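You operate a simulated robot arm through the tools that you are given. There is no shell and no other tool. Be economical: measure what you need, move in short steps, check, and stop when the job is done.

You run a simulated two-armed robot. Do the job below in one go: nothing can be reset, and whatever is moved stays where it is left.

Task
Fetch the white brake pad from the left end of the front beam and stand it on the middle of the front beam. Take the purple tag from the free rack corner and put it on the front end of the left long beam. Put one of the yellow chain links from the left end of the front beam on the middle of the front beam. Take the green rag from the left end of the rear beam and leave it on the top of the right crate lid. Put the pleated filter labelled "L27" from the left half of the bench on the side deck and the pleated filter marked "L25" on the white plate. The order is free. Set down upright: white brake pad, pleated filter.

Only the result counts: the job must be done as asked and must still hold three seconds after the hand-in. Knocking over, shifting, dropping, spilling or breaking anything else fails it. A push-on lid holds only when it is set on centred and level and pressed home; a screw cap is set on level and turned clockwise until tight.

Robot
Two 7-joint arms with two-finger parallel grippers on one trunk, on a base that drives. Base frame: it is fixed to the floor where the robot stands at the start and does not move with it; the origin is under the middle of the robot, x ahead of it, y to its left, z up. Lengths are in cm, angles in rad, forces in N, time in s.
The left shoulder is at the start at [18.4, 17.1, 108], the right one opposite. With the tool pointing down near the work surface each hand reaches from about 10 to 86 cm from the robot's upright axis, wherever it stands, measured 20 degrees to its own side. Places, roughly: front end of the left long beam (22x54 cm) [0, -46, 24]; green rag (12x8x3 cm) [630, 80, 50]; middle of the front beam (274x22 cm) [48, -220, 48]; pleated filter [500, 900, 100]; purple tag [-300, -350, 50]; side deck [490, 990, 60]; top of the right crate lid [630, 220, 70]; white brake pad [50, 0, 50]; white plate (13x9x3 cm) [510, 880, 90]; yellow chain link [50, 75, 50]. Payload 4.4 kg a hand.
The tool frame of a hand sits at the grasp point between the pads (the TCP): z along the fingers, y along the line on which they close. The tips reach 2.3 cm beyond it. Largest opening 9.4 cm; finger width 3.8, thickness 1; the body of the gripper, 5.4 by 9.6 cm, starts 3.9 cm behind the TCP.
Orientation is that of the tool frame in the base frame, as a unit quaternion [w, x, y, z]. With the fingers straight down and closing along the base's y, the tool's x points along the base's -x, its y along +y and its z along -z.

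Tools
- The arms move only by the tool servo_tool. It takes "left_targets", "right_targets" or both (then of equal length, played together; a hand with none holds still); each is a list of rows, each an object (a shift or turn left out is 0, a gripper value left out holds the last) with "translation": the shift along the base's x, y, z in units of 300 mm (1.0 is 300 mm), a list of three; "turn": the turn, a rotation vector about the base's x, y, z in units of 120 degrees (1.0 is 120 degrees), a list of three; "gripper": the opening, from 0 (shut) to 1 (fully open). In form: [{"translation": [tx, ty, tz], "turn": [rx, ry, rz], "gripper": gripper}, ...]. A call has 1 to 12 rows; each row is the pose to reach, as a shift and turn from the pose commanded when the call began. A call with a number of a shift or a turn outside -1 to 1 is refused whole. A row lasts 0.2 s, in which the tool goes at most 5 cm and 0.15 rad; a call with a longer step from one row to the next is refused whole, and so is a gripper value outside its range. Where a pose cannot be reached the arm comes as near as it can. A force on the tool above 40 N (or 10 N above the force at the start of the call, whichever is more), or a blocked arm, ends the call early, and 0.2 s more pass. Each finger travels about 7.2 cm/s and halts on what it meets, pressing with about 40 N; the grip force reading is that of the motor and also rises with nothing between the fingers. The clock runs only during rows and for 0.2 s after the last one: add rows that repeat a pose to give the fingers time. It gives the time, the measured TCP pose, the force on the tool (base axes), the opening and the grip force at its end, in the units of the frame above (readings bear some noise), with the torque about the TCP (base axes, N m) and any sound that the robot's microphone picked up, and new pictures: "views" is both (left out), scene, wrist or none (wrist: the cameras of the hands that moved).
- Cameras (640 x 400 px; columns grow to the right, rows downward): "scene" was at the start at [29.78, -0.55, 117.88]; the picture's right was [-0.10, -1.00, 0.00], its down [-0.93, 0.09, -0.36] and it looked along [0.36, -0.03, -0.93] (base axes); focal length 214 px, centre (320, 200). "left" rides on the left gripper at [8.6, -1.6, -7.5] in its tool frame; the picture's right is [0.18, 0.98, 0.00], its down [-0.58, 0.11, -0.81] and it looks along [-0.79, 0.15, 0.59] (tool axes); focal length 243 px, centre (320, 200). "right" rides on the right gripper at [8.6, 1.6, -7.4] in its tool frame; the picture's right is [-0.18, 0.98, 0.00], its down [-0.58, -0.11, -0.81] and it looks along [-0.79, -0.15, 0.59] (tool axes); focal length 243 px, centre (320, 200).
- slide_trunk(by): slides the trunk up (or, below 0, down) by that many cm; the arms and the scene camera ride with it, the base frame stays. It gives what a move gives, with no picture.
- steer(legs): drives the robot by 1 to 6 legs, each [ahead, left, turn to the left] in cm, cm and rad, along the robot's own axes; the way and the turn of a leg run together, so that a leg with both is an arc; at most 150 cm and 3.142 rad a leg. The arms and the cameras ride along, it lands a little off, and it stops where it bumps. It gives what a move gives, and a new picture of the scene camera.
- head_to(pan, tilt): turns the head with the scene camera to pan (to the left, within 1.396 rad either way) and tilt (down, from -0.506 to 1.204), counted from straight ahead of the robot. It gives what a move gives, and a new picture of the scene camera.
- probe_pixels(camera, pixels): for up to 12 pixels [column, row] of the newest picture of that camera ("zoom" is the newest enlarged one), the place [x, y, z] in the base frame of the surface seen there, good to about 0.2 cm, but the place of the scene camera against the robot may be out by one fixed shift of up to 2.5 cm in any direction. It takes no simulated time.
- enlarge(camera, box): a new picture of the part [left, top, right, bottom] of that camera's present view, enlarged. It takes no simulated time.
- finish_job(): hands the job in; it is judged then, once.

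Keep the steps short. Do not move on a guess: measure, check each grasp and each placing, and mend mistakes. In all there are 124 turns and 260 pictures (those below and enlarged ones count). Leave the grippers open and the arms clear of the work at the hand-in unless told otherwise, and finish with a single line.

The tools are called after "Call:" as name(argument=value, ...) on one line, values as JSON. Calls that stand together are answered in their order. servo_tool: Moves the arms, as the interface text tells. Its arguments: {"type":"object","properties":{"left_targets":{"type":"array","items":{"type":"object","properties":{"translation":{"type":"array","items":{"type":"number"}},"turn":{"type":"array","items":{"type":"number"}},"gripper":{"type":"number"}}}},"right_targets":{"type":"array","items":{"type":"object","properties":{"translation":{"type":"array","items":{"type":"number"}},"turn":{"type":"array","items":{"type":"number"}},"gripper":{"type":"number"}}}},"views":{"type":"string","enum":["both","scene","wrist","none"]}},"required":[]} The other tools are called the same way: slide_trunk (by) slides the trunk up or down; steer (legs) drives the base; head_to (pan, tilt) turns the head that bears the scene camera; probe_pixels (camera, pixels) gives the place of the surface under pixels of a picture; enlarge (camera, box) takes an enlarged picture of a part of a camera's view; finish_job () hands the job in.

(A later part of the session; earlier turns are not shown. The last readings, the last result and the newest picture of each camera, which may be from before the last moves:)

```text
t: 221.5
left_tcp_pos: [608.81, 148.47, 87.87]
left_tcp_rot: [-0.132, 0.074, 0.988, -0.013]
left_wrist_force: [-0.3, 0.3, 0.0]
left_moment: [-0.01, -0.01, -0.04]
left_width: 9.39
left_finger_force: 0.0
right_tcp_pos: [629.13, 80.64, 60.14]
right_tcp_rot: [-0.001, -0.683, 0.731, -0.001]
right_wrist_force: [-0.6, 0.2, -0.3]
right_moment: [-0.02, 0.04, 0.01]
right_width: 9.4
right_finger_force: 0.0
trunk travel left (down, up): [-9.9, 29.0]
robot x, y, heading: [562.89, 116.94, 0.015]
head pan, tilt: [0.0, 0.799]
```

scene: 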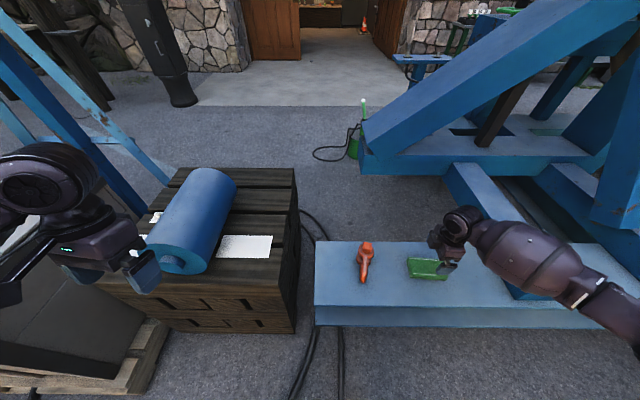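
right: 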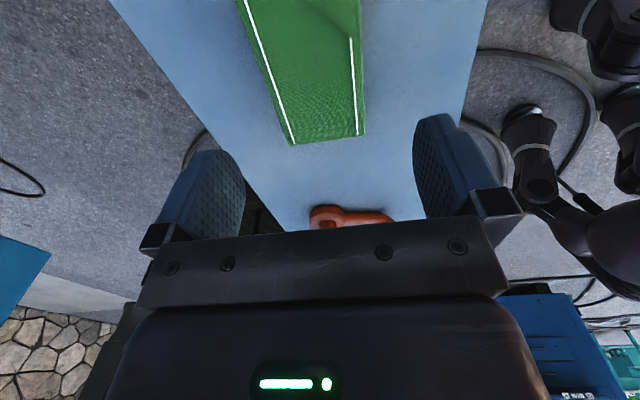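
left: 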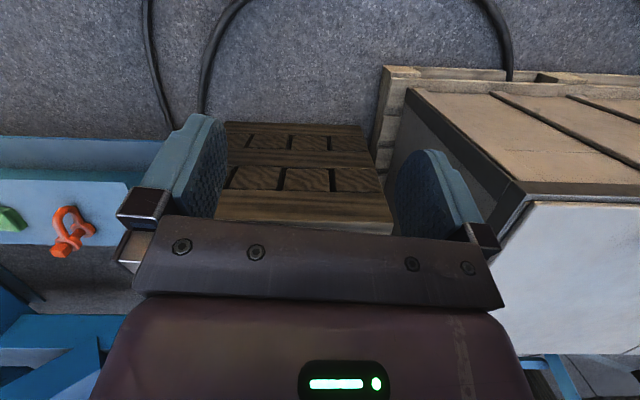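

Call:
servo_tool(right_targets=[{"translation": [0, 0, -0.12]}, {"translation": [0, 0, -0.24]}, {"translation": [0, 0, -0.318]}, {"translation": [0, 0, -0.318]}, {"translation": [0, 0, -0.318], "gripper": 0.6}, {"translation": [0, 0, -0.318], "gripper": 0.4}, {"translation": [0, 0, -0.318], "gripper": 0.4}, {"translation": [0, 0, -0.318], "gripper": 0.4}], views="wrist")

Call:
servo_tool(right_targets=[{"translation": [0, 0, 0.03]}, {"translation": [0, 0, 0.1]}, {"translation": [0, 0, 0.2]}, {"translation": [0, 0, 0.35]}, {"translation": [0, 0, 0.5]}, {"translation": [0, 0, 0.65]}, {"translation": [0, 0, 0.8]}, {"translation": [0, 0, 0.95]}, {"translation": [-0.05, 0.02, 1.0]}, {"translation": [-0.05, 0.02, 1.0]}], views="wrist")

```text
t: 223.3
left_tcp_pos: [608.87, 148.46, 87.91]
left_tcp_rot: [-0.132, 0.074, 0.988, -0.012]
left_wrist_force: [0.6, 0.4, 1.1]
left_moment: [0.01, 0.01, 0.01]
left_width: 9.4
left_finger_force: 0.1
right_tcp_pos: [628.93, 80.64, 50.67]
right_tcp_rot: [0.0, -0.682, 0.731, -0.001]
right_wrist_force: [0.7, 0.1, 1.3]
right_moment: [-0.01, -0.11, 0.01]
right_width: 6.93
right_finger_force: 40.2
trunk travel left (down, up): [-9.9, 29.0]
robot x, y, heading: [563.23, 116.34, 0.008]
head pan, tilt: [0.0, 0.799]
```

right: 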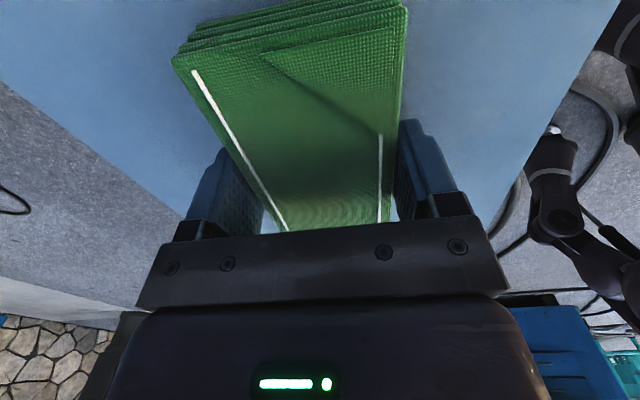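

```text
t: 225.5
left_tcp_pos: [608.93, 148.51, 87.72]
left_tcp_rot: [-0.132, 0.074, 0.988, -0.012]
left_wrist_force: [0.8, -0.5, 0.4]
left_moment: [0.01, -0.01, 0.02]
left_width: 9.43
left_finger_force: 0.0
right_tcp_pos: [627.5, 81.26, 80.61]
right_tcp_rot: [-0.002, -0.682, 0.732, -0.001]
right_wrist_force: [0.1, -0.8, -0.9]
right_moment: [-0.02, 0.02, -0.02]
right_width: 6.91
right_finger_force: 39.7
trunk travel left (down, up): [-9.9, 29.0]
robot x, y, heading: [563.13, 116.54, 0.009]
head pan, tilt: [0.0, 0.799]
```

right: 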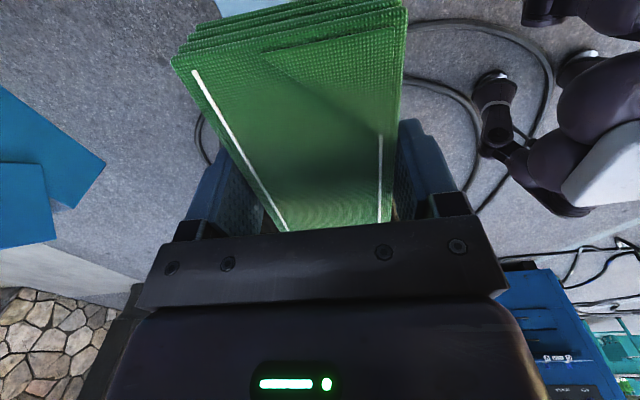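

Rag held. Raise the trunk 15, back off 12, strafe left 97 to face the right crate lid.

Call:
slide_trunk(by=15)

Call:
steer(legs=[[-14, 0, 0], [0, 97, 0]])

```text
t: 227.3
left_tcp_pos: [608.99, 148.51, 102.76]
left_tcp_rot: [-0.132, 0.074, 0.988, -0.012]
left_wrist_force: [0.4, 0.4, 0.1]
left_moment: [0.0, 0.04, 0.03]
left_width: 9.4
left_finger_force: 0.0
right_tcp_pos: [627.44, 81.27, 95.33]
right_tcp_rot: [-0.001, -0.682, 0.731, 0.0]
right_wrist_force: [0.4, 0.8, -0.7]
right_moment: [0.01, 0.01, -0.04]
right_width: 6.92
right_finger_force: 40.1
trunk travel left (down, up): [-24.9, 14.0]
robot x, y, heading: [563.1, 116.3, 0.012]
head pan, tilt: [0.0, 0.799]
```

```text
t: 237.1
left_tcp_pos: [593.84, 245.72, 102.85]
left_tcp_rot: [-0.132, 0.073, 0.989, -0.013]
left_wrist_force: [-0.3, 0.0, 0.7]
left_moment: [-0.01, -0.02, -0.01]
left_width: 9.4
left_finger_force: 0.1
right_tcp_pos: [612.41, 178.58, 95.52]
right_tcp_rot: [-0.001, -0.683, 0.731, 0.0]
right_wrist_force: [0.1, 0.4, -0.7]
right_moment: [-0.02, 0.0, -0.03]
right_width: 6.93
right_finger_force: 39.7
trunk travel left (down, up): [-24.9, 14.0]
robot x, y, heading: [548.33, 213.81, 0.012]
head pan, tilt: [0.0, 0.799]
```

scene: 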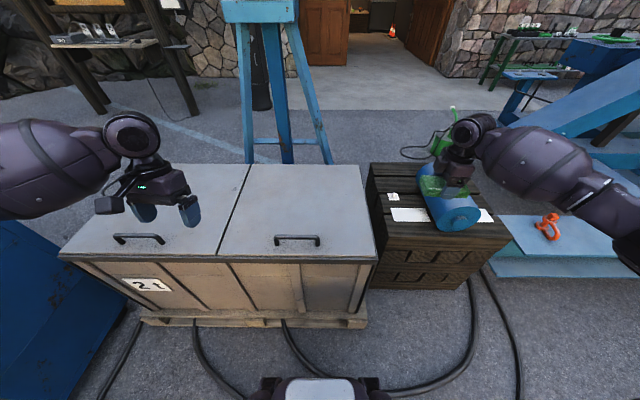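

The right lid is clear at (300,205). Probe it.

Call:
probe_pixels(camera="scene", pixels=[[300, 205], [250, 170], [355, 170], [228, 252], [365, 255], [297, 237], [297, 245], [310, 195]])

```text
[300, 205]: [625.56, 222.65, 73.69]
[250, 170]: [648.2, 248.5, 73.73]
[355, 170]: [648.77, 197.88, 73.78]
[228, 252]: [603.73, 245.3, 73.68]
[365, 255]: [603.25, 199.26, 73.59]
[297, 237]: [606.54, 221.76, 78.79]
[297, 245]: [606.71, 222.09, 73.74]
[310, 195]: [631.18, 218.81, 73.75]
```

Place at (623,212). Move over in two calls.

Call:
servo_tool(right_targets=[{"translation": [0.05, 0.14, 0]}, {"translation": [0.1, 0.28, 0]}, {"translation": [0.15, 0.42, 0]}, {"translation": [0.2, 0.56, 0]}, {"translation": [0.25, 0.7, 0]}, {"translation": [0.3, 0.84, 0]}, {"translation": [0.353, 0.95, 0]}, {"translation": [0.353, 0.95, 0]}], views="none")

Call:
servo_tool(right_targets=[{"translation": [0, 0.1, -0.1]}, {"translation": [0, 0.163, -0.2]}, {"translation": [0, 0.163, -0.3]}, {"translation": [0, 0.163, -0.4]}, {"translation": [0, 0.163, -0.5]}, {"translation": [0, 0.163, -0.5]}], views="both")

```text
t: 238.9
left_tcp_pos: [593.84, 245.53, 102.88]
left_tcp_rot: [-0.132, 0.073, 0.989, -0.011]
left_wrist_force: [-0.1, 0.7, -0.5]
left_moment: [0.01, -0.05, 0.02]
left_width: 9.4
left_finger_force: 0.1
right_tcp_pos: [623.12, 206.84, 95.44]
right_tcp_rot: [-0.001, -0.682, 0.731, -0.001]
right_wrist_force: [0.0, -0.3, -1.6]
right_moment: [0.03, 0.02, 0.0]
right_width: 6.91
right_finger_force: 39.9
trunk travel left (down, up): [-24.9, 14.0]
robot x, y, heading: [547.99, 213.89, 0.015]
head pan, tilt: [0.0, 0.799]
```

```text
t: 240.3
left_tcp_pos: [593.73, 245.69, 102.84]
left_tcp_rot: [-0.132, 0.073, 0.988, -0.012]
left_wrist_force: [-0.1, 0.1, 0.4]
left_moment: [0.01, 0.01, 0.01]
left_width: 9.38
left_finger_force: 0.1
right_tcp_pos: [621.44, 211.18, 81.29]
right_tcp_rot: [0.0, -0.683, 0.731, -0.001]
right_wrist_force: [0.4, 0.2, -0.7]
right_moment: [0.02, -0.02, -0.02]
right_width: 6.89
right_finger_force: 40.2
right hand out of reach, approached as far as the arm can: row 4, 5, 6
trunk travel left (down, up): [-24.9, 14.0]
robot x, y, heading: [548.12, 213.88, 0.007]
head pan, tilt: [0.0, 0.799]
```

scene: 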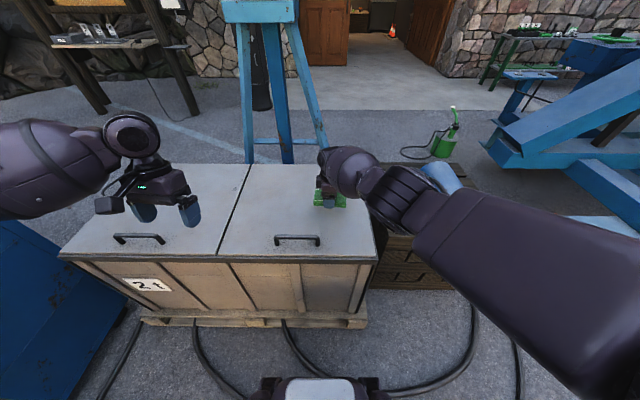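
right: 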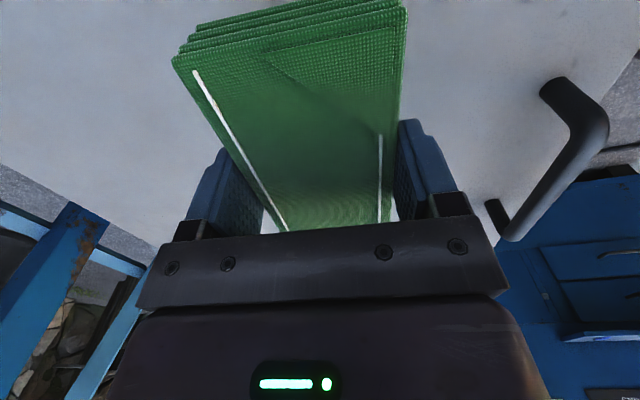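

Reach limit; I'll lower by the trunk. First check lid height and the forearm's clearance over the dark crate/roll.

Call:
probe_pixels(camera="right", pixels=[[100, 100], [440, 60], [550, 90], [590, 110], [500, 215]])

Call:
probe_pixels(camera="scene", pixels=[[420, 190], [400, 215], [450, 220], [430, 250], [500, 230], [440, 175], [395, 230], [420, 270]])

```text
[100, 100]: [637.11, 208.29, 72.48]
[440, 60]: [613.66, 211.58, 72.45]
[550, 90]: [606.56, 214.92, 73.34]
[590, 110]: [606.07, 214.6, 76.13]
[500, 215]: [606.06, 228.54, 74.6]
```

```text
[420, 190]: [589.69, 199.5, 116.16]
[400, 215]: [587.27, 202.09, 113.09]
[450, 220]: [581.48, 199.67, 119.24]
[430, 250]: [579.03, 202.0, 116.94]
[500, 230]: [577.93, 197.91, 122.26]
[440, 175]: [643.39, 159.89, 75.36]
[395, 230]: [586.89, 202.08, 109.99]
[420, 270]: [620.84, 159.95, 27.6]
```

Forearm is high (z>105). Lid at 72.5 → lower the trunk 5.9, then open.

Call:
slide_trunk(by=-5.8)

Call:
servo_tool(right_targets=[{"gripper": 0.8}, {"gripper": 0.9}, {"gripper": 0.95}, {"gripper": 0.95}], views="wrist")

```text
t: 241.2
left_tcp_pos: [593.8, 245.76, 96.99]
left_tcp_rot: [-0.132, 0.073, 0.988, -0.012]
left_wrist_force: [-0.1, -0.1, 0.5]
left_moment: [0.02, 0.02, 0.02]
left_width: 9.4
left_finger_force: 0.1
right_tcp_pos: [621.57, 211.11, 75.26]
right_tcp_rot: [-0.002, -0.683, 0.731, -0.001]
right_wrist_force: [0.3, 1.2, -0.8]
right_moment: [0.0, -0.01, 0.03]
right_width: 6.91
right_finger_force: 39.6
trunk travel left (down, up): [-19.1, 19.8]
robot x, y, heading: [548.17, 213.84, 0.015]
head pan, tilt: [0.0, 0.799]
```

```text
t: 242.2
left_tcp_pos: [593.64, 245.72, 97.08]
left_tcp_rot: [-0.132, 0.073, 0.989, -0.012]
left_wrist_force: [0.8, -0.1, 0.1]
left_moment: [0.03, 0.01, 0.01]
left_width: 9.4
left_finger_force: 0.1
right_tcp_pos: [621.58, 211.04, 75.58]
right_tcp_rot: [0.0, -0.682, 0.731, -0.002]
right_wrist_force: [-0.2, -0.2, 0.5]
right_moment: [0.03, -0.02, 0.01]
right_width: 8.93
right_finger_force: 0.0
trunk travel left (down, up): [-19.1, 19.8]
robot x, y, heading: [548.26, 213.84, 0.011]
head pan, tilt: [0.0, 0.799]
```

right: 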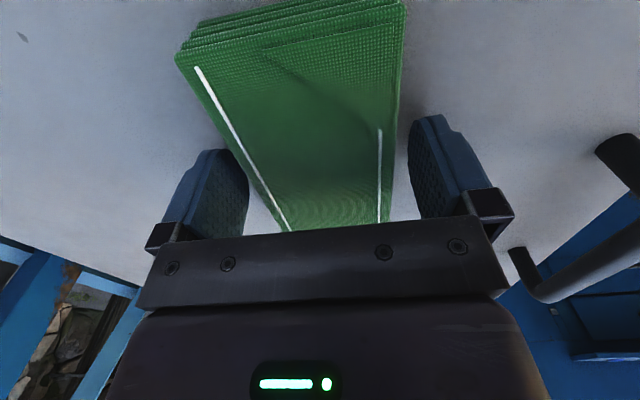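

Rag is down. Raise the trunk, retract the right hand upward and back, undoing the wrist turn.

Call:
slide_trunk(by=12)

Call:
servo_tool(right_targets=[{"translation": [-0.02, 0, 0.1], "turn": [0, 0, -0.0]}, {"translation": [-0.1, -0.05, 0.15], "turn": [0, 0, -0.07]}, {"translation": [-0.2, -0.1, 0.15], "turn": [0, 0, -0.14]}, {"translation": [-0.3, -0.15, 0.15], "turn": [0, 0, -0.21]}, {"translation": [-0.4, -0.2, 0.15], "turn": [0, 0, -0.28]}, {"translation": [-0.5, -0.25, 0.15], "turn": [0, 0, -0.35]}, {"translation": [-0.6, -0.3, 0.15], "turn": [0, 0, -0.42]}, {"translation": [-0.7, -0.35, 0.15], "turn": [0, 0, -0.49]}, {"translation": [-0.8, -0.4, 0.15], "turn": [0, 0, -0.56]}, {"translation": [-0.8, -0.5, 0.15], "turn": [0, 0, -0.63]}, {"translation": [-0.8, -0.6, 0.15], "turn": [0, 0, -0.69]}, {"translation": [-0.8, -0.65, 0.15], "turn": [0, 0, -0.72]}], views="scene")

```text
t: 243.7
left_tcp_pos: [593.83, 245.54, 108.84]
left_tcp_rot: [-0.133, 0.073, 0.988, -0.012]
left_wrist_force: [0.0, 0.4, 0.1]
left_moment: [0.03, 0.05, 0.01]
left_width: 9.41
left_finger_force: 0.0
right_tcp_pos: [622.61, 210.89, 93.17]
right_tcp_rot: [0.029, -0.682, 0.73, -0.029]
right_wrist_force: [0.2, 0.5, 0.0]
right_moment: [0.03, 0.03, 0.02]
right_width: 8.9
right_finger_force: 0.0
trunk travel left (down, up): [-31.1, 7.8]
robot x, y, heading: [547.71, 213.57, 0.012]
head pan, tilt: [0.0, 0.799]
```

```text
t: 246.3
left_tcp_pos: [593.73, 245.6, 109.16]
left_tcp_rot: [-0.132, 0.073, 0.989, -0.012]
left_wrist_force: [1.1, 0.5, 0.5]
left_moment: [0.05, -0.01, -0.01]
left_width: 9.4
left_finger_force: 0.1
right_tcp_pos: [622.24, 193.69, 87.63]
right_tcp_rot: [0.002, 0.004, 0.999, -0.041]
right_wrist_force: [0.0, 0.4, 0.6]
right_moment: [-0.01, -0.02, 0.0]
right_width: 8.94
right_finger_force: 0.0
right hand out of reach, approached as far as the arm can: row 1, 2, 3, 4, 5, 6, 7, 8, 9, 10, 11, 12
trunk travel left (down, up): [-31.1, 7.8]
robot x, y, heading: [547.88, 214.1, 0.015]
head pan, tilt: [0.0, 0.799]
```

scene: 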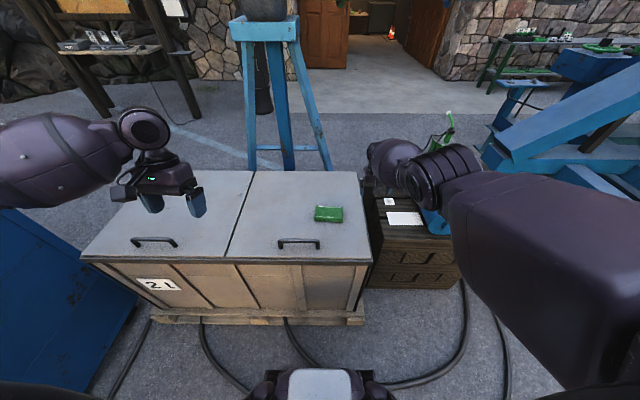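

The right arm balked. Try a simple move back and up in small steps to see.

Call:
servo_tool(right_targets=[{"translation": [-0.1, -0.03, 0.05]}, {"translation": [-0.2, -0.06, 0.1]}, {"translation": [-0.3, -0.1, 0.1]}, {"translation": [-0.4, -0.15, 0.1]}, {"translation": [-0.5, -0.2, 0.1]}, {"translation": [-0.5, -0.2, 0.1]}], views="scene")

```text
t: 247.7
left_tcp_pos: [593.77, 245.74, 109.1]
left_tcp_rot: [-0.131, 0.073, 0.989, -0.012]
left_wrist_force: [-0.6, 0.5, 0.3]
left_moment: [-0.01, -0.02, 0.03]
left_width: 9.39
left_finger_force: 0.1
right_tcp_pos: [621.37, 187.97, 85.26]
right_tcp_rot: [0.002, 0.002, 0.999, -0.043]
right_wrist_force: [0.3, -0.1, -0.2]
right_moment: [0.0, 0.0, -0.01]
right_width: 8.94
right_finger_force: 0.1
right hand out of reach, approached as far as the arm can: row 1, 2, 3, 4, 5, 6
trunk travel left (down, up): [-31.1, 7.8]
robot x, y, heading: [548.12, 213.87, 0.016]
head pan, tilt: [0.0, 0.799]
```

scene: 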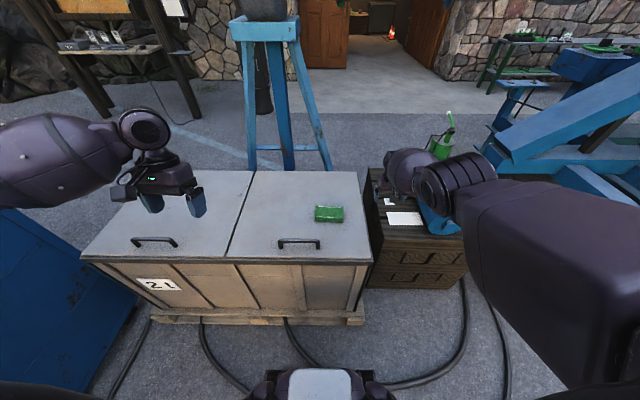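

The rag is fine on the lid. I'll drive out to open space first (back 25, right 50, back through the gap), then sort out the arm.

Call:
steer(legs=[[-27, 0, -0.015], [0, -51, 0], [-130, 0, 0], [-120, 0, 0]])

```text
t: 266.1
left_tcp_pos: [317.78, 194.78, 109.05]
left_tcp_rot: [-0.131, 0.083, 0.988, -0.011]
left_wrist_force: [0.1, -0.3, 0.0]
left_moment: [0.0, 0.0, 0.02]
left_width: 9.41
left_finger_force: 0.0
right_tcp_pos: [344.29, 136.49, 85.1]
right_tcp_rot: [0.002, 0.012, 0.999, -0.042]
right_wrist_force: [-0.1, 0.1, -0.4]
right_moment: [0.01, 0.02, 0.01]
right_width: 8.95
right_finger_force: 0.0
trunk travel left (down, up): [-31.1, 7.8]
robot x, y, heading: [271.29, 163.77, -0.004]
head pan, tilt: [0.0, 0.799]
```

scene: 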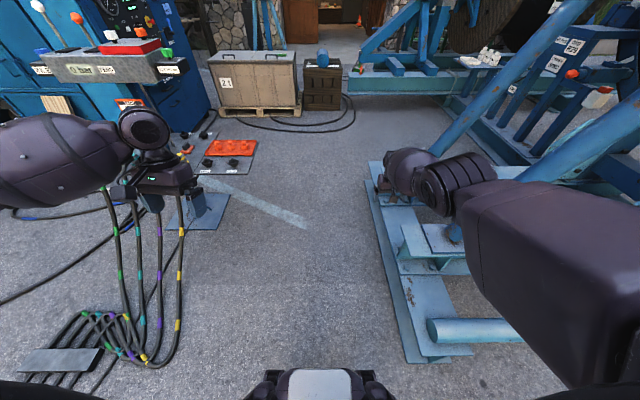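

Clear. Back 45 more, turn left 1.57 to face +y, look toward the benches.

Call:
steer(legs=[[-45, 0, 0], [0, 0, 1.45]])

Call:
head_to(pan=-0.2, tilt=0.25)

```text
t: 272.3
left_tcp_pos: [201.33, 213.95, 109.02]
left_tcp_rot: [-0.092, -0.594, 0.794, -0.096]
left_wrist_force: [0.2, -0.1, 0.1]
left_moment: [-0.01, -0.03, 0.02]
left_width: 9.39
left_finger_force: 0.0
right_tcp_pos: [262.28, 233.21, 85.2]
right_tcp_rot: [0.029, -0.653, 0.756, -0.031]
right_wrist_force: [0.5, 0.3, 0.9]
right_moment: [0.0, -0.01, -0.01]
right_width: 8.93
right_finger_force: 0.0
trunk travel left (down, up): [-31.1, 7.8]
robot x, y, heading: [226.69, 164.21, 1.441]
head pan, tilt: [0.0, 0.799]
```

scene: 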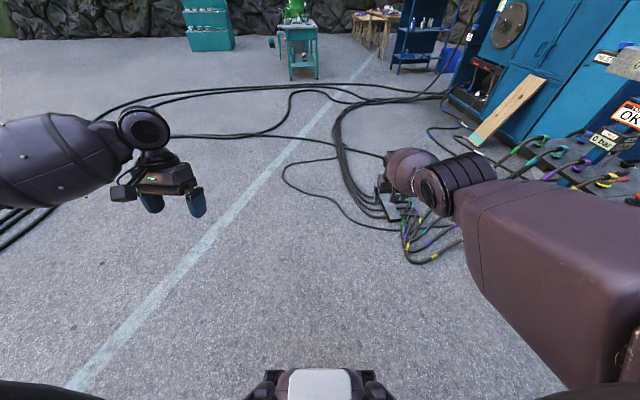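

```text
t: 273.3
left_tcp_pos: [201.23, 214.06, 109.03]
left_tcp_rot: [-0.091, -0.593, 0.794, -0.096]
left_wrist_force: [0.5, 0.4, 0.2]
left_moment: [0.02, 0.02, -0.05]
left_width: 9.38
left_finger_force: 0.1
right_tcp_pos: [262.45, 233.37, 85.11]
right_tcp_rot: [0.028, -0.654, 0.756, -0.03]
right_wrist_force: [-0.6, 0.6, -0.9]
right_moment: [-0.02, 0.01, -0.02]
right_width: 8.93
right_finger_force: 0.1
trunk travel left (down, up): [-31.1, 7.8]
robot x, y, heading: [226.08, 164.22, 1.436]
head pan, tilt: [-0.201, 0.25]
```

scene: 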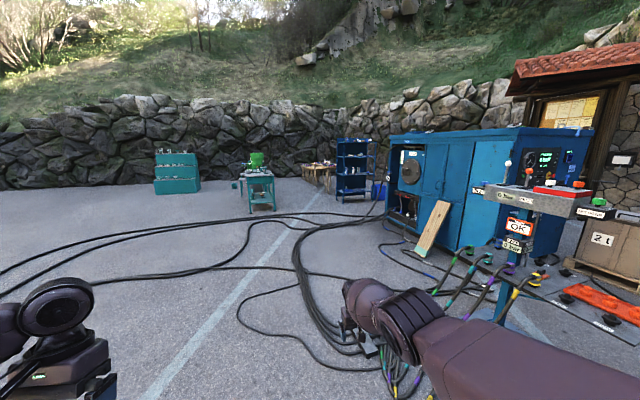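

Call:
enlarge(camera="scene", box=[140, 120, 400, 230])

Call:
probe_pixels(camera="scene", pixels=[[258, 172], [265, 178], [245, 175], [320, 163], [310, 165], [350, 170], [178, 160], [178, 180], [335, 170], [262, 200]])

Call:
slide_trunk(by=-21)

```text
2.46 times, centred on (270, 175) of scene
```

zoom: 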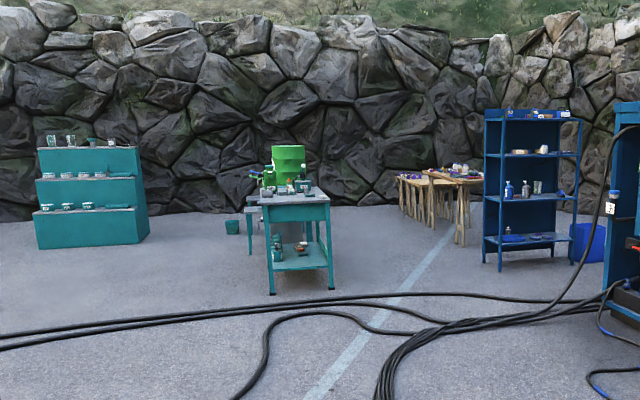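

```text
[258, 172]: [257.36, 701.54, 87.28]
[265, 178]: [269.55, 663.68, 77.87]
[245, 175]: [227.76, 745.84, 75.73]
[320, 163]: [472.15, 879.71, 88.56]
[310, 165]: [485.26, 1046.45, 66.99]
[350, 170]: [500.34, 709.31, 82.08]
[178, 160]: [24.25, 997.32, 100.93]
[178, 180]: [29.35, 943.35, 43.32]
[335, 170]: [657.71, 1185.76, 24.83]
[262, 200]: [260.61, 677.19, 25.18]
```

```text
t: 275.6
left_tcp_pos: [201.25, 213.89, 88.11]
left_tcp_rot: [-0.09, -0.594, 0.794, -0.095]
left_wrist_force: [-0.1, -0.9, 0.7]
left_moment: [-0.01, -0.02, 0.0]
left_width: 9.4
left_finger_force: 0.1
right_tcp_pos: [259.97, 214.65, 35.46]
right_tcp_rot: [-0.166, -0.64, 0.723, -0.202]
right_wrist_force: [0.5, -0.1, 0.0]
right_moment: [0.01, 0.01, 0.01]
right_width: 8.93
right_finger_force: 0.2
trunk travel left (down, up): [-10.1, 28.8]
robot x, y, heading: [226.59, 164.02, 1.444]
head pan, tilt: [-0.201, 0.25]
```

The right hand sagged to z 35 (commanded pose odd). Raise and pull it back in while in the open.

Call:
servo_tool(right_targets=[{"translation": [0, 0, 0.16]}, {"translation": [0, 0, 0.32]}, {"translation": [0, 0, 0.48]}, {"translation": [0, 0, 0.64]}, {"translation": [0, 0, 0.8]}, {"translation": [0, 0, 0.96]}, {"translation": [0, 0, 0.96]}], views="scene")

```text
t: 277.2
left_tcp_pos: [201.34, 214.03, 88.02]
left_tcp_rot: [-0.092, -0.593, 0.794, -0.096]
left_wrist_force: [0.2, -0.5, 0.3]
left_moment: [0.01, 0.0, -0.02]
left_width: 9.38
left_finger_force: 0.0
right_tcp_pos: [262.9, 230.38, 50.87]
right_tcp_rot: [-0.168, -0.639, 0.722, -0.204]
right_wrist_force: [0.5, 0.2, -0.1]
right_moment: [-0.02, -0.04, 0.02]
right_width: 8.9
right_finger_force: 0.1
right hand out of reach, approached as far as the arm can: row 1, 2, 3, 4, 5, 6, 7
trunk travel left (down, up): [-10.1, 28.8]
robot x, y, heading: [226.22, 164.48, 1.442]
head pan, tilt: [-0.201, 0.25]
```

scene: 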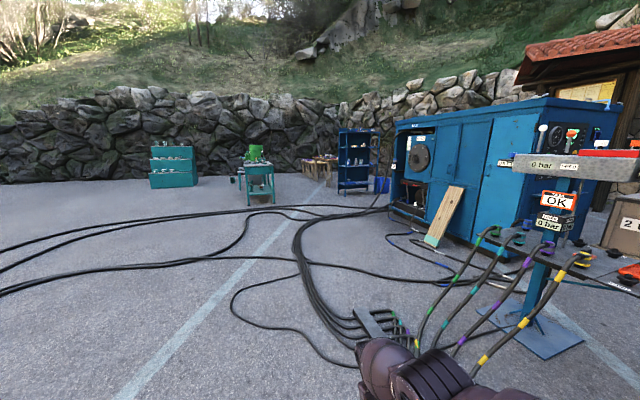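

The hand is tilted 31° back. Rotate it upright (about +x) while pulling it toward the body.

Call:
servo_tool(right_targets=[{"translation": [0, -0.1, 0], "turn": [0.06, 0, 0]}, {"translation": [0, -0.2, 0], "turn": [0.12, 0, 0]}, {"translation": [0, -0.3, 0.05], "turn": [0.18, 0, 0]}, {"translation": [0, -0.4, 0.1], "turn": [0.25, 0, 0]}, {"translation": [0, -0.5, 0.2], "turn": [0.25, 0, 0]}, {"translation": [0, -0.5, 0.3], "turn": [0.25, 0, 0]}, {"translation": [0, -0.5, 0.4], "turn": [0.25, 0, 0]}, {"translation": [0, -0.5, 0.4], "turn": [0.25, 0, 0]}], views="none")

```text
t: 279.0
left_tcp_pos: [201.41, 214.06, 88.04]
left_tcp_rot: [-0.092, -0.594, 0.794, -0.097]
left_wrist_force: [0.3, 1.0, -1.1]
left_moment: [-0.01, -0.01, -0.02]
left_width: 9.4
left_finger_force: 0.0
right_tcp_pos: [267.17, 234.01, 44.59]
right_tcp_rot: [0.004, -0.66, 0.751, -0.009]
right_wrist_force: [1.0, 0.0, 0.6]
right_moment: [0.0, 0.01, 0.01]
right_width: 8.93
right_finger_force: 0.0
right hand out of reach, approached as far as the arm can: row 1, 2, 3, 4, 5, 6, 7, 8
trunk travel left (down, up): [-10.1, 28.8]
robot x, y, heading: [226.46, 164.57, 1.445]
head pan, tilt: [-0.201, 0.25]
```

Orientation is right again but the position lags; try moving sideways/up in other directions to free it.

Call:
servo_tool(right_targets=[{"translation": [0.1, 0, 0.1]}, {"translation": [0.2, 0, 0.2]}, {"translation": [0.3, 0, 0.3]}, {"translation": [0.4, 0, 0.4]}, {"translation": [0.5, 0, 0.5]}, {"translation": [0.5, 0, 0.6]}, {"translation": [0.5, 0, 0.6]}, {"translation": [0.5, 0, 0.6]}], views="scene")

Call:
head_to(pan=-0.4, tilt=1.0)

```text
t: 280.8
left_tcp_pos: [201.27, 213.99, 87.96]
left_tcp_rot: [-0.091, -0.593, 0.794, -0.095]
left_wrist_force: [-0.5, 0.5, 0.6]
left_moment: [-0.02, 0.01, 0.0]
left_width: 9.39
left_finger_force: 0.0
right_tcp_pos: [284.63, 238.42, 60.08]
right_tcp_rot: [0.004, -0.661, 0.751, -0.009]
right_wrist_force: [-0.1, 0.3, -0.8]
right_moment: [-0.02, 0.02, 0.03]
right_width: 8.91
right_finger_force: 0.0
right hand out of reach, approached as far as the arm can: row 1, 2, 3, 4, 5, 6, 7, 8
trunk travel left (down, up): [-10.1, 28.8]
robot x, y, heading: [226.62, 164.34, 1.445]
head pan, tilt: [-0.201, 0.25]
```

scene: 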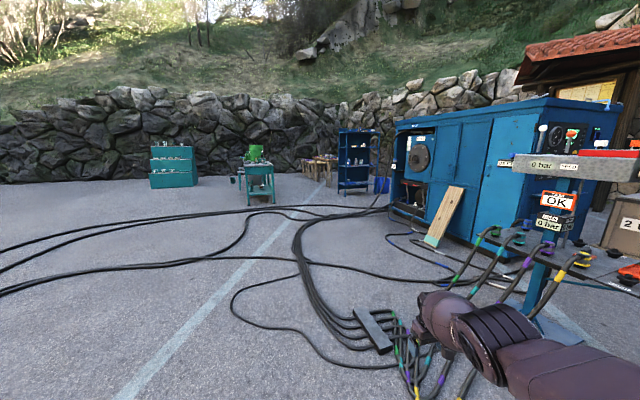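

```text
t: 281.9
left_tcp_pos: [201.28, 214.1, 88.04]
left_tcp_rot: [-0.091, -0.593, 0.794, -0.096]
left_wrist_force: [-0.6, -0.1, 0.1]
left_moment: [-0.01, 0.01, -0.01]
left_width: 9.38
left_finger_force: 0.0
right_tcp_pos: [284.52, 238.45, 60.12]
right_tcp_rot: [0.004, -0.661, 0.75, -0.01]
right_wrist_force: [-0.2, 0.1, 1.6]
right_moment: [0.0, -0.03, -0.02]
right_width: 8.92
right_finger_force: 0.0
trunk travel left (down, up): [-10.1, 28.8]
robot x, y, heading: [226.53, 164.02, 1.443]
head pan, tilt: [-0.4, 1.0]
```

scene: 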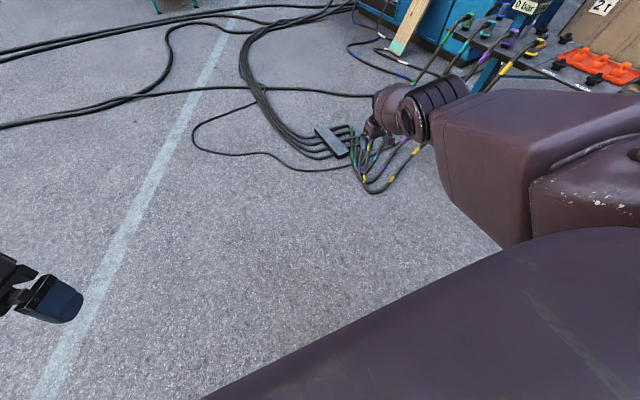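

Sideways/up motion works, so I swing the hand outward to the right in an arc, to bring the elbow out again.

Call:
servo_tool(right_targets=[{"translation": [0.12, 0, 0.08]}, {"translation": [0.24, -0.03, 0.16]}, {"translation": [0.36, -0.08, 0.24]}, {"translation": [0.46, -0.16, 0.3]}, {"translation": [0.54, -0.26, 0.36]}, {"translation": [0.6, -0.38, 0.4]}, {"translation": [0.62, -0.5, 0.44]}, {"translation": [0.62, -0.62, 0.46]}, {"translation": [0.6, -0.74, 0.48]}, {"translation": [0.56, -0.86, 0.48]}, {"translation": [0.5, -0.98, 0.48]}, {"translation": [0.5, -0.98, 0.48]}], views="scene")

```text
t: 284.5
left_tcp_pos: [201.27, 213.95, 87.96]
left_tcp_rot: [-0.091, -0.593, 0.794, -0.096]
left_wrist_force: [0.1, -0.3, 0.0]
left_moment: [-0.01, -0.04, -0.01]
left_width: 9.39
left_finger_force: 0.1
right_tcp_pos: [299.49, 208.73, 74.25]
right_tcp_rot: [0.004, -0.661, 0.751, -0.009]
right_wrist_force: [0.3, 0.6, 0.5]
right_moment: [0.01, 0.02, -0.02]
right_width: 8.91
right_finger_force: 0.0
right hand out of reach, approached as far as the arm can: row 1, 2, 3
trunk travel left (down, up): [-10.1, 28.8]
robot x, y, heading: [226.71, 164.27, 1.443]
head pan, tilt: [-0.4, 1.0]
```

scene: 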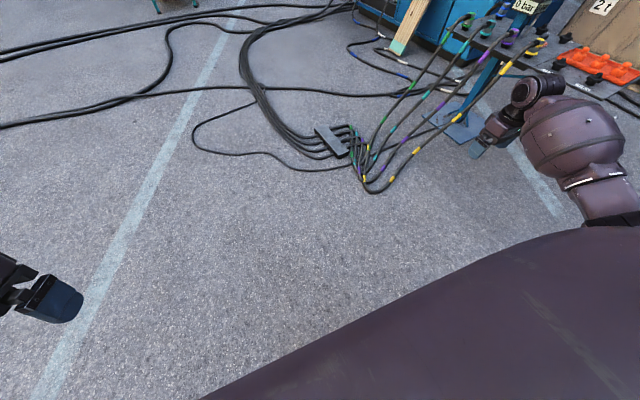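

Free again. Bring the right hand to a normal carrying pose, and straighten the left hand (turn +0.126 about x).

Call:
servo_tool(right_targets=[{"translation": [-0.12, 0, 0.05]}, {"translation": [-0.24, 0.02, 0.1]}, {"translation": [-0.36, 0.04, 0.15]}, {"translation": [-0.48, 0.06, 0.2]}, {"translation": [-0.6, 0.08, 0.25]}, {"translation": [-0.72, 0.1, 0.3]}, {"translation": [-0.84, 0.12, 0.3]}, {"translation": [-0.84, 0.12, 0.3]}], left_targets=[{"translation": [0, 0.05, 0], "turn": [0.06, 0, 0]}, {"translation": [0, 0.1, 0], "turn": [0.126, 0, 0]}, {"translation": [0, 0.1, 0], "turn": [0.126, 0, 0]}, {"translation": [0, 0.1, 0], "turn": [0.126, 0, 0]}, {"translation": [0, 0.1, 0], "turn": [0.126, 0, 0]}, {"translation": [0, 0.1, 0], "turn": [0.126, 0, 0]}, {"translation": [0, 0.1, 0], "turn": [0.126, 0, 0]}, {"translation": [0, 0.1, 0], "turn": [0.126, 0, 0]}], views="none")

Call:
steer(legs=[[150, 0, 0.1], [150, 0, 0], [150, -30, 0]])

Call:
head_to(pan=-0.5, tilt=0.3)

```text
t: 286.3
left_tcp_pos: [201.4, 216.97, 88.08]
left_tcp_rot: [-0.013, -0.6, 0.799, 0.01]
left_wrist_force: [-0.4, -0.1, 1.0]
left_moment: [-0.02, 0.0, 0.01]
left_width: 9.4
left_finger_force: 0.0
right_tcp_pos: [274.4, 212.24, 83.36]
right_tcp_rot: [0.005, -0.661, 0.751, -0.009]
right_wrist_force: [0.3, -0.2, 0.2]
right_moment: [0.03, 0.0, 0.01]
right_width: 8.94
right_finger_force: 0.0
trunk travel left (down, up): [-10.1, 28.8]
robot x, y, heading: [226.34, 164.3, 1.447]
head pan, tilt: [-0.4, 1.0]
```

```text
refused: leg 3 is longer than a leg can be; nothing moved
```

```text
t: 287.3
left_tcp_pos: [201.27, 216.86, 87.97]
left_tcp_rot: [-0.013, -0.601, 0.799, 0.01]
left_wrist_force: [-0.4, 0.1, -0.8]
left_moment: [0.01, -0.02, 0.0]
left_width: 9.35
left_finger_force: 0.0
right_tcp_pos: [274.42, 212.36, 83.3]
right_tcp_rot: [0.004, -0.661, 0.75, -0.009]
right_wrist_force: [0.6, 0.1, 0.3]
right_moment: [0.03, -0.02, -0.01]
right_width: 8.93
right_finger_force: 0.1
trunk travel left (down, up): [-10.1, 28.8]
robot x, y, heading: [226.48, 164.39, 1.443]
head pan, tilt: [-0.499, 0.3]
```

scene: 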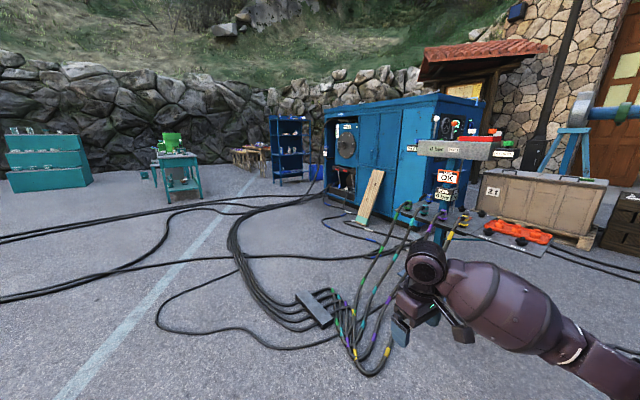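

Route: strafe left 45, ahead to y≈450, then diagonally right toward the wooden bench.

Call:
steer(legs=[[0, 45, 0], [150, 0, 0], [140, 0, 0], [100, -110, 0]])

Call:
head_to(pan=-0.2, tilt=0.35)

```text
t: 315.1
left_tcp_pos: [313.44, 598.99, 87.98]
left_tcp_rot: [-0.013, -0.602, 0.798, 0.01]
left_wrist_force: [0.0, -0.2, 0.1]
left_moment: [-0.02, -0.01, -0.02]
left_width: 9.38
left_finger_force: 0.1
right_tcp_pos: [386.47, 594.54, 83.34]
right_tcp_rot: [0.005, -0.662, 0.749, -0.009]
right_wrist_force: [0.5, 0.5, -0.3]
right_moment: [0.01, 0.03, -0.02]
right_width: 8.93
right_finger_force: 0.0
trunk travel left (down, up): [-10.1, 28.8]
robot x, y, heading: [338.93, 546.12, 1.448]
head pan, tilt: [-0.499, 0.3]
```

scene: 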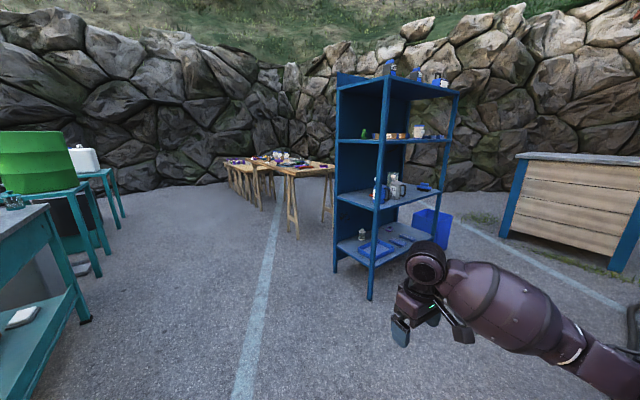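

```text
t: 315.9
left_tcp_pos: [313.43, 599.01, 88.04]
left_tcp_rot: [-0.013, -0.601, 0.799, 0.01]
left_wrist_force: [-0.6, -0.3, -0.3]
left_moment: [-0.03, 0.01, 0.02]
left_width: 9.39
left_finger_force: 0.0
right_tcp_pos: [386.48, 594.6, 83.33]
right_tcp_rot: [0.004, -0.661, 0.75, -0.009]
right_wrist_force: [0.1, 1.0, 0.2]
right_moment: [0.01, 0.01, -0.03]
right_width: 8.92
right_finger_force: 0.0
trunk travel left (down, up): [-10.1, 28.8]
robot x, y, heading: [338.44, 546.71, 1.446]
head pan, tilt: [-0.201, 0.351]
```

scene: 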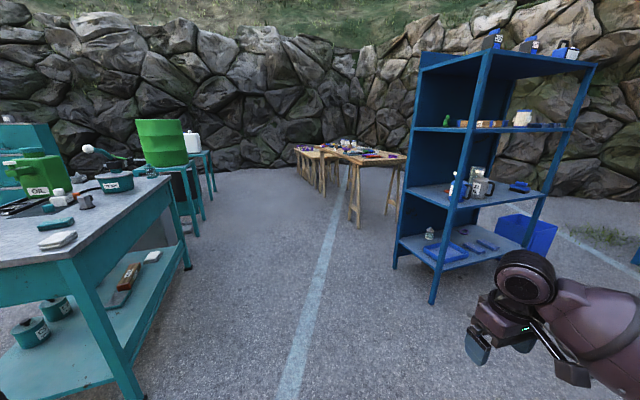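

Call:
enlarge(camera="scene", box=[270, 120, 430, 220])

Call:
probe_pixels(camera="scene", pixels=[[365, 157], [340, 158], [400, 157], [395, 263], [185, 265], [305, 150], [358, 228], [350, 150], [388, 212], [318, 152]])

```text
4.00 times, centred on (350, 170) of scene
```

zoom: 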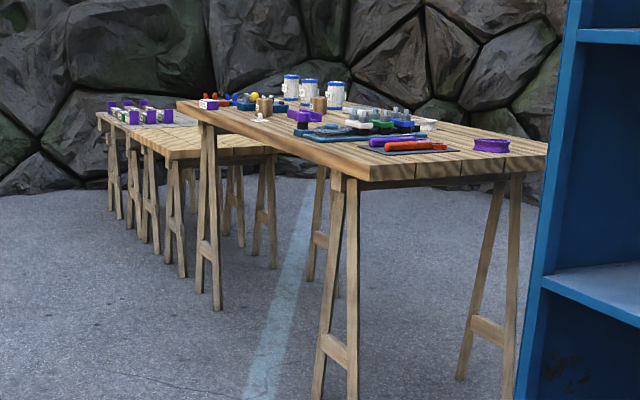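

```text
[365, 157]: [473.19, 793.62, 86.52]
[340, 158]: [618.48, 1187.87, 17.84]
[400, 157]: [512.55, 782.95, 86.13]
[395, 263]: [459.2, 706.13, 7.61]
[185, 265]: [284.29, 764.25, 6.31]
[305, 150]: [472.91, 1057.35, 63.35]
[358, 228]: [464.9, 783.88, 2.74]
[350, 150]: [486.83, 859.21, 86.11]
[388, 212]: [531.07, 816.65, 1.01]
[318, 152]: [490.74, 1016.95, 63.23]
```

The bench spans x≥460, y 783–~940, top ~85; the lower deck lies beyond. Drive to about (360,880) and turn to face +x; trunk up 15.

Call:
slide_trunk(by=15)

Call:
steer(legs=[[112, 6, 0], [112, 7, 0], [110, 6, 0], [0, 0, -1.44]])

Call:
head_to(pan=0.0, tilt=0.5)

```text
t: 317.6
left_tcp_pos: [313.46, 598.85, 102.88]
left_tcp_rot: [-0.012, -0.602, 0.798, 0.008]
left_wrist_force: [-0.4, 0.0, -0.5]
left_moment: [0.02, 0.01, 0.02]
left_width: 9.4
left_finger_force: 0.1
right_tcp_pos: [386.43, 594.59, 98.29]
right_tcp_rot: [0.003, -0.662, 0.749, -0.01]
right_wrist_force: [0.1, 0.2, -0.5]
right_moment: [-0.01, -0.01, -0.01]
right_width: 8.91
right_finger_force: 0.1
trunk travel left (down, up): [-25.1, 13.8]
robot x, y, heading: [339.15, 546.6, 1.441]
head pan, tilt: [-0.201, 0.351]
```

```text
t: 337.5
left_tcp_pos: [409.15, 913.11, 103.04]
left_tcp_rot: [-0.003, 0.07, 0.997, 0.016]
left_wrist_force: [-0.2, -0.5, 0.8]
left_moment: [-0.04, 0.01, 0.04]
left_width: 9.39
left_finger_force: 0.1
right_tcp_pos: [414.77, 840.27, 98.41]
right_tcp_rot: [-0.003, -0.008, 1.0, -0.01]
right_wrist_force: [-0.3, -0.2, 0.1]
right_moment: [-0.02, 0.0, -0.01]
right_width: 8.93
right_finger_force: 0.1
trunk travel left (down, up): [-25.1, 13.8]
robot x, y, heading: [360.06, 880.7, 0.014]
head pan, tilt: [-0.201, 0.351]
```

scene: 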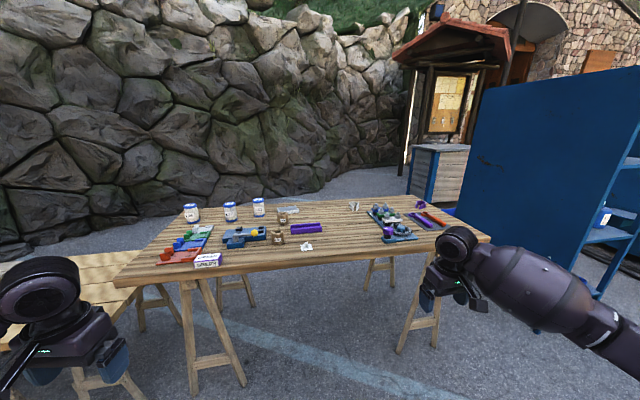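

```text
t: 338.2
left_tcp_pos: [408.96, 913.13, 102.99]
left_tcp_rot: [-0.003, 0.071, 0.997, 0.016]
left_wrist_force: [-0.8, 0.4, 0.1]
left_moment: [0.0, 0.04, 0.01]
left_width: 9.39
left_finger_force: 0.0
right_tcp_pos: [414.71, 840.2, 98.17]
right_tcp_rot: [-0.003, -0.008, 1.0, -0.01]
right_wrist_force: [0.4, -1.0, -1.1]
right_moment: [0.01, 0.01, -0.03]
right_width: 8.92
right_finger_force: 0.0
trunk travel left (down, up): [-25.1, 13.8]
robot x, y, heading: [360.25, 880.74, 0.015]
head pan, tilt: [0.0, 0.499]
```

scene: 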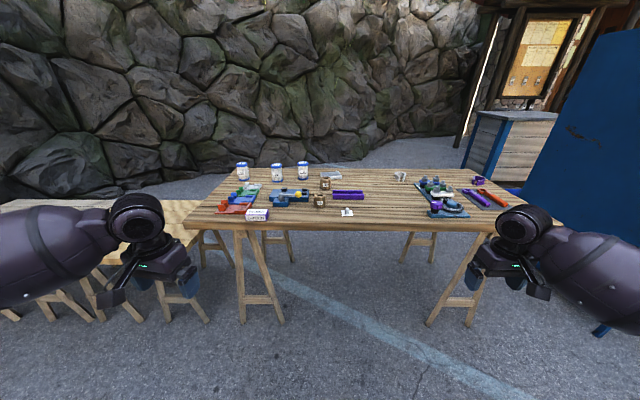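

Call:
enlarge(camera="scene", box=[180, 145, 420, 235])

Call:
probe_pixels(camera="scene", pixels=[[242, 170], [277, 172], [303, 170], [347, 212], [257, 215], [400, 178], [325, 184], [320, 202], [190, 225], [495, 228], [120, 215], [345, 195]])

```text
2.67 times, centred on (300, 190) of scene
```

zoom: 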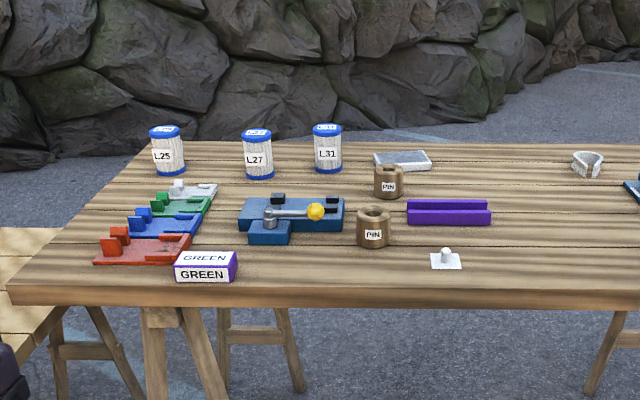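

```text
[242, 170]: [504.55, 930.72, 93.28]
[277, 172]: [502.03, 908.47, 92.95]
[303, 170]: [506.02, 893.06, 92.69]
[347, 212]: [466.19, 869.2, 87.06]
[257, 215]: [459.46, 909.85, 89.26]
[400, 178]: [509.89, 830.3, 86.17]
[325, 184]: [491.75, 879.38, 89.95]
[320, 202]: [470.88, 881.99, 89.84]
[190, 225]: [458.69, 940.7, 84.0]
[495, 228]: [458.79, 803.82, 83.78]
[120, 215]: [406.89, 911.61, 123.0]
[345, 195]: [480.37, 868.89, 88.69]
```

Filters: L25 (504,931), L27 (502,908), L31 (506,893); the white plate is the tray at about (510,876). Raise both hands 10 and drive 63 ahead.

Call:
servo_tool(left_targets=[{"translation": [0, 0, 0.12]}, {"translation": [0, 0, 0.25]}, {"translation": [0, 0, 0.33]}, {"translation": [0, 0, 0.33]}], right_targets=[{"translation": [0, 0, 0.12]}, {"translation": [0, -0.1, 0.25]}, {"translation": [0, -0.2, 0.33]}, {"translation": [0, -0.2, 0.33]}], views="none")

Call:
steer(legs=[[63, 0, -0.015]])

Call:
head_to(pan=0.2, tilt=0.85)

```text
t: 339.2
left_tcp_pos: [409.07, 913.14, 112.97]
left_tcp_rot: [-0.003, 0.071, 0.997, 0.015]
left_wrist_force: [-0.4, -0.1, 0.5]
left_moment: [-0.01, -0.02, 0.0]
left_width: 9.41
left_finger_force: 0.1
right_tcp_pos: [414.79, 834.42, 108.43]
right_tcp_rot: [-0.002, -0.008, 1.0, -0.01]
right_wrist_force: [0.1, -0.1, 1.2]
right_moment: [-0.01, 0.02, 0.01]
right_width: 8.93
right_finger_force: 0.0
trunk travel left (down, up): [-25.1, 13.8]
robot x, y, heading: [360.7, 880.74, 0.009]
head pan, tilt: [0.0, 0.499]
```

```text
t: 342.8
left_tcp_pos: [472.59, 912.38, 112.92]
left_tcp_rot: [-0.003, 0.08, 0.997, 0.016]
left_wrist_force: [-0.4, -0.9, 0.0]
left_moment: [-0.02, -0.02, 0.01]
left_width: 9.39
left_finger_force: 0.0
right_tcp_pos: [476.84, 833.56, 108.34]
right_tcp_rot: [-0.002, 0.002, 1.0, -0.01]
right_wrist_force: [-0.6, -0.6, -0.3]
right_moment: [0.02, -0.01, -0.02]
right_width: 8.92
right_finger_force: 0.1
trunk travel left (down, up): [-25.1, 13.8]
robot x, y, heading: [423.9, 880.79, -0.001]
head pan, tilt: [0.0, 0.499]
```

scene: 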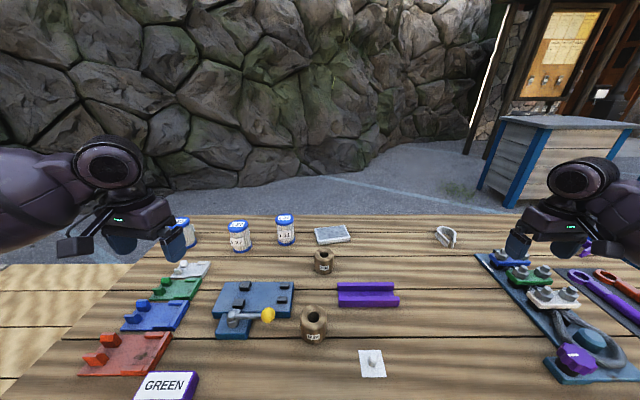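

```text
t: 343.6
left_tcp_pos: [472.68, 912.38, 112.94]
left_tcp_rot: [-0.004, 0.08, 0.997, 0.017]
left_wrist_force: [-0.2, -0.8, -0.5]
left_moment: [0.0, 0.01, 0.02]
left_width: 9.41
left_finger_force: 0.0
right_tcp_pos: [476.63, 833.58, 108.39]
right_tcp_rot: [-0.003, 0.002, 1.0, -0.01]
right_wrist_force: [0.1, -0.2, -0.2]
right_moment: [0.03, 0.01, -0.02]
right_width: 8.94
right_finger_force: 0.1
trunk travel left (down, up): [-25.1, 13.8]
robot x, y, heading: [423.19, 881.16, -0.006]
head pan, tilt: [0.201, 0.85]
```

scene: 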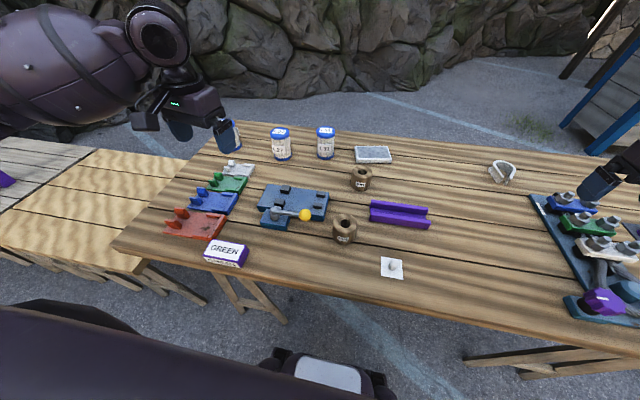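

Call:
probe_pixels(camera="scene", pixels=[[280, 130], [281, 148], [325, 130], [325, 150], [230, 130], [373, 153], [357, 150], [390, 150], [60, 190], [130, 200], [40, 250], [160, 160]])

Call:
servo_tool(left_targets=[{"translation": [0.02, 0, 0.05], "turn": [0, 0, 0.03]}, {"translation": [0.1, -0.02, 0.1], "turn": [0, 0, 0.0764]}, {"translation": [0.2, -0.06, 0.1], "turn": [0, 0, 0.0764]}, {"translation": [0.35, -0.1, 0.1], "turn": [0, 0, 0.0764]}, {"translation": [0.45, -0.12, 0.1], "turn": [0, 0, 0.0764]}, {"translation": [0.45, -0.12, 0.1], "turn": [0, 0, 0.0764]}], views="wrist")

```text
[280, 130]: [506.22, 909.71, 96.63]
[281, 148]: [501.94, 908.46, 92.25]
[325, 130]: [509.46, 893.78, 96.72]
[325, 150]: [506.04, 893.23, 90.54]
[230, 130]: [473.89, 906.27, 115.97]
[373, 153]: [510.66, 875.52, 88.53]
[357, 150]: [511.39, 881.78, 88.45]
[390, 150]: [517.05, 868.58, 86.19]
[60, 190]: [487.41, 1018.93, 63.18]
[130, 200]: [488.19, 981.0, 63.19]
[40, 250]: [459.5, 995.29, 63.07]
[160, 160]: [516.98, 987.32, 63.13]
```

```text
t: 345.0
left_tcp_pos: [486.07, 908.83, 115.92]
left_tcp_rot: [-0.005, 0.0, 1.0, 0.016]
left_wrist_force: [0.3, 0.3, 0.3]
left_moment: [0.02, 0.02, -0.05]
left_width: 9.4
left_finger_force: 0.0
right_tcp_pos: [476.7, 833.64, 108.33]
right_tcp_rot: [-0.004, 0.002, 1.0, -0.009]
right_wrist_force: [-0.1, 0.6, -0.2]
right_moment: [-0.01, 0.0, 0.0]
right_width: 8.92
right_finger_force: 0.0
trunk travel left (down, up): [-25.1, 13.8]
robot x, y, heading: [423.18, 881.13, -0.007]
head pan, tilt: [0.201, 0.85]
```

left: 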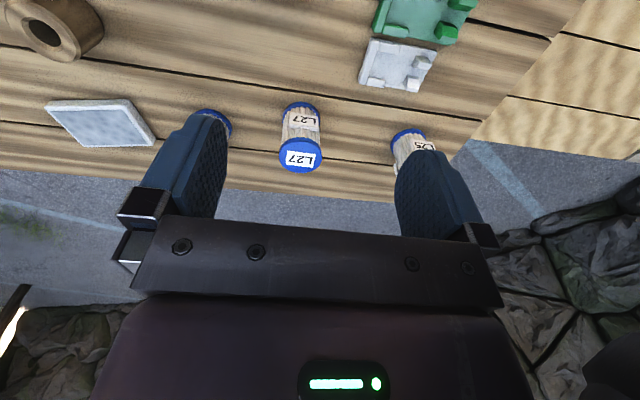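

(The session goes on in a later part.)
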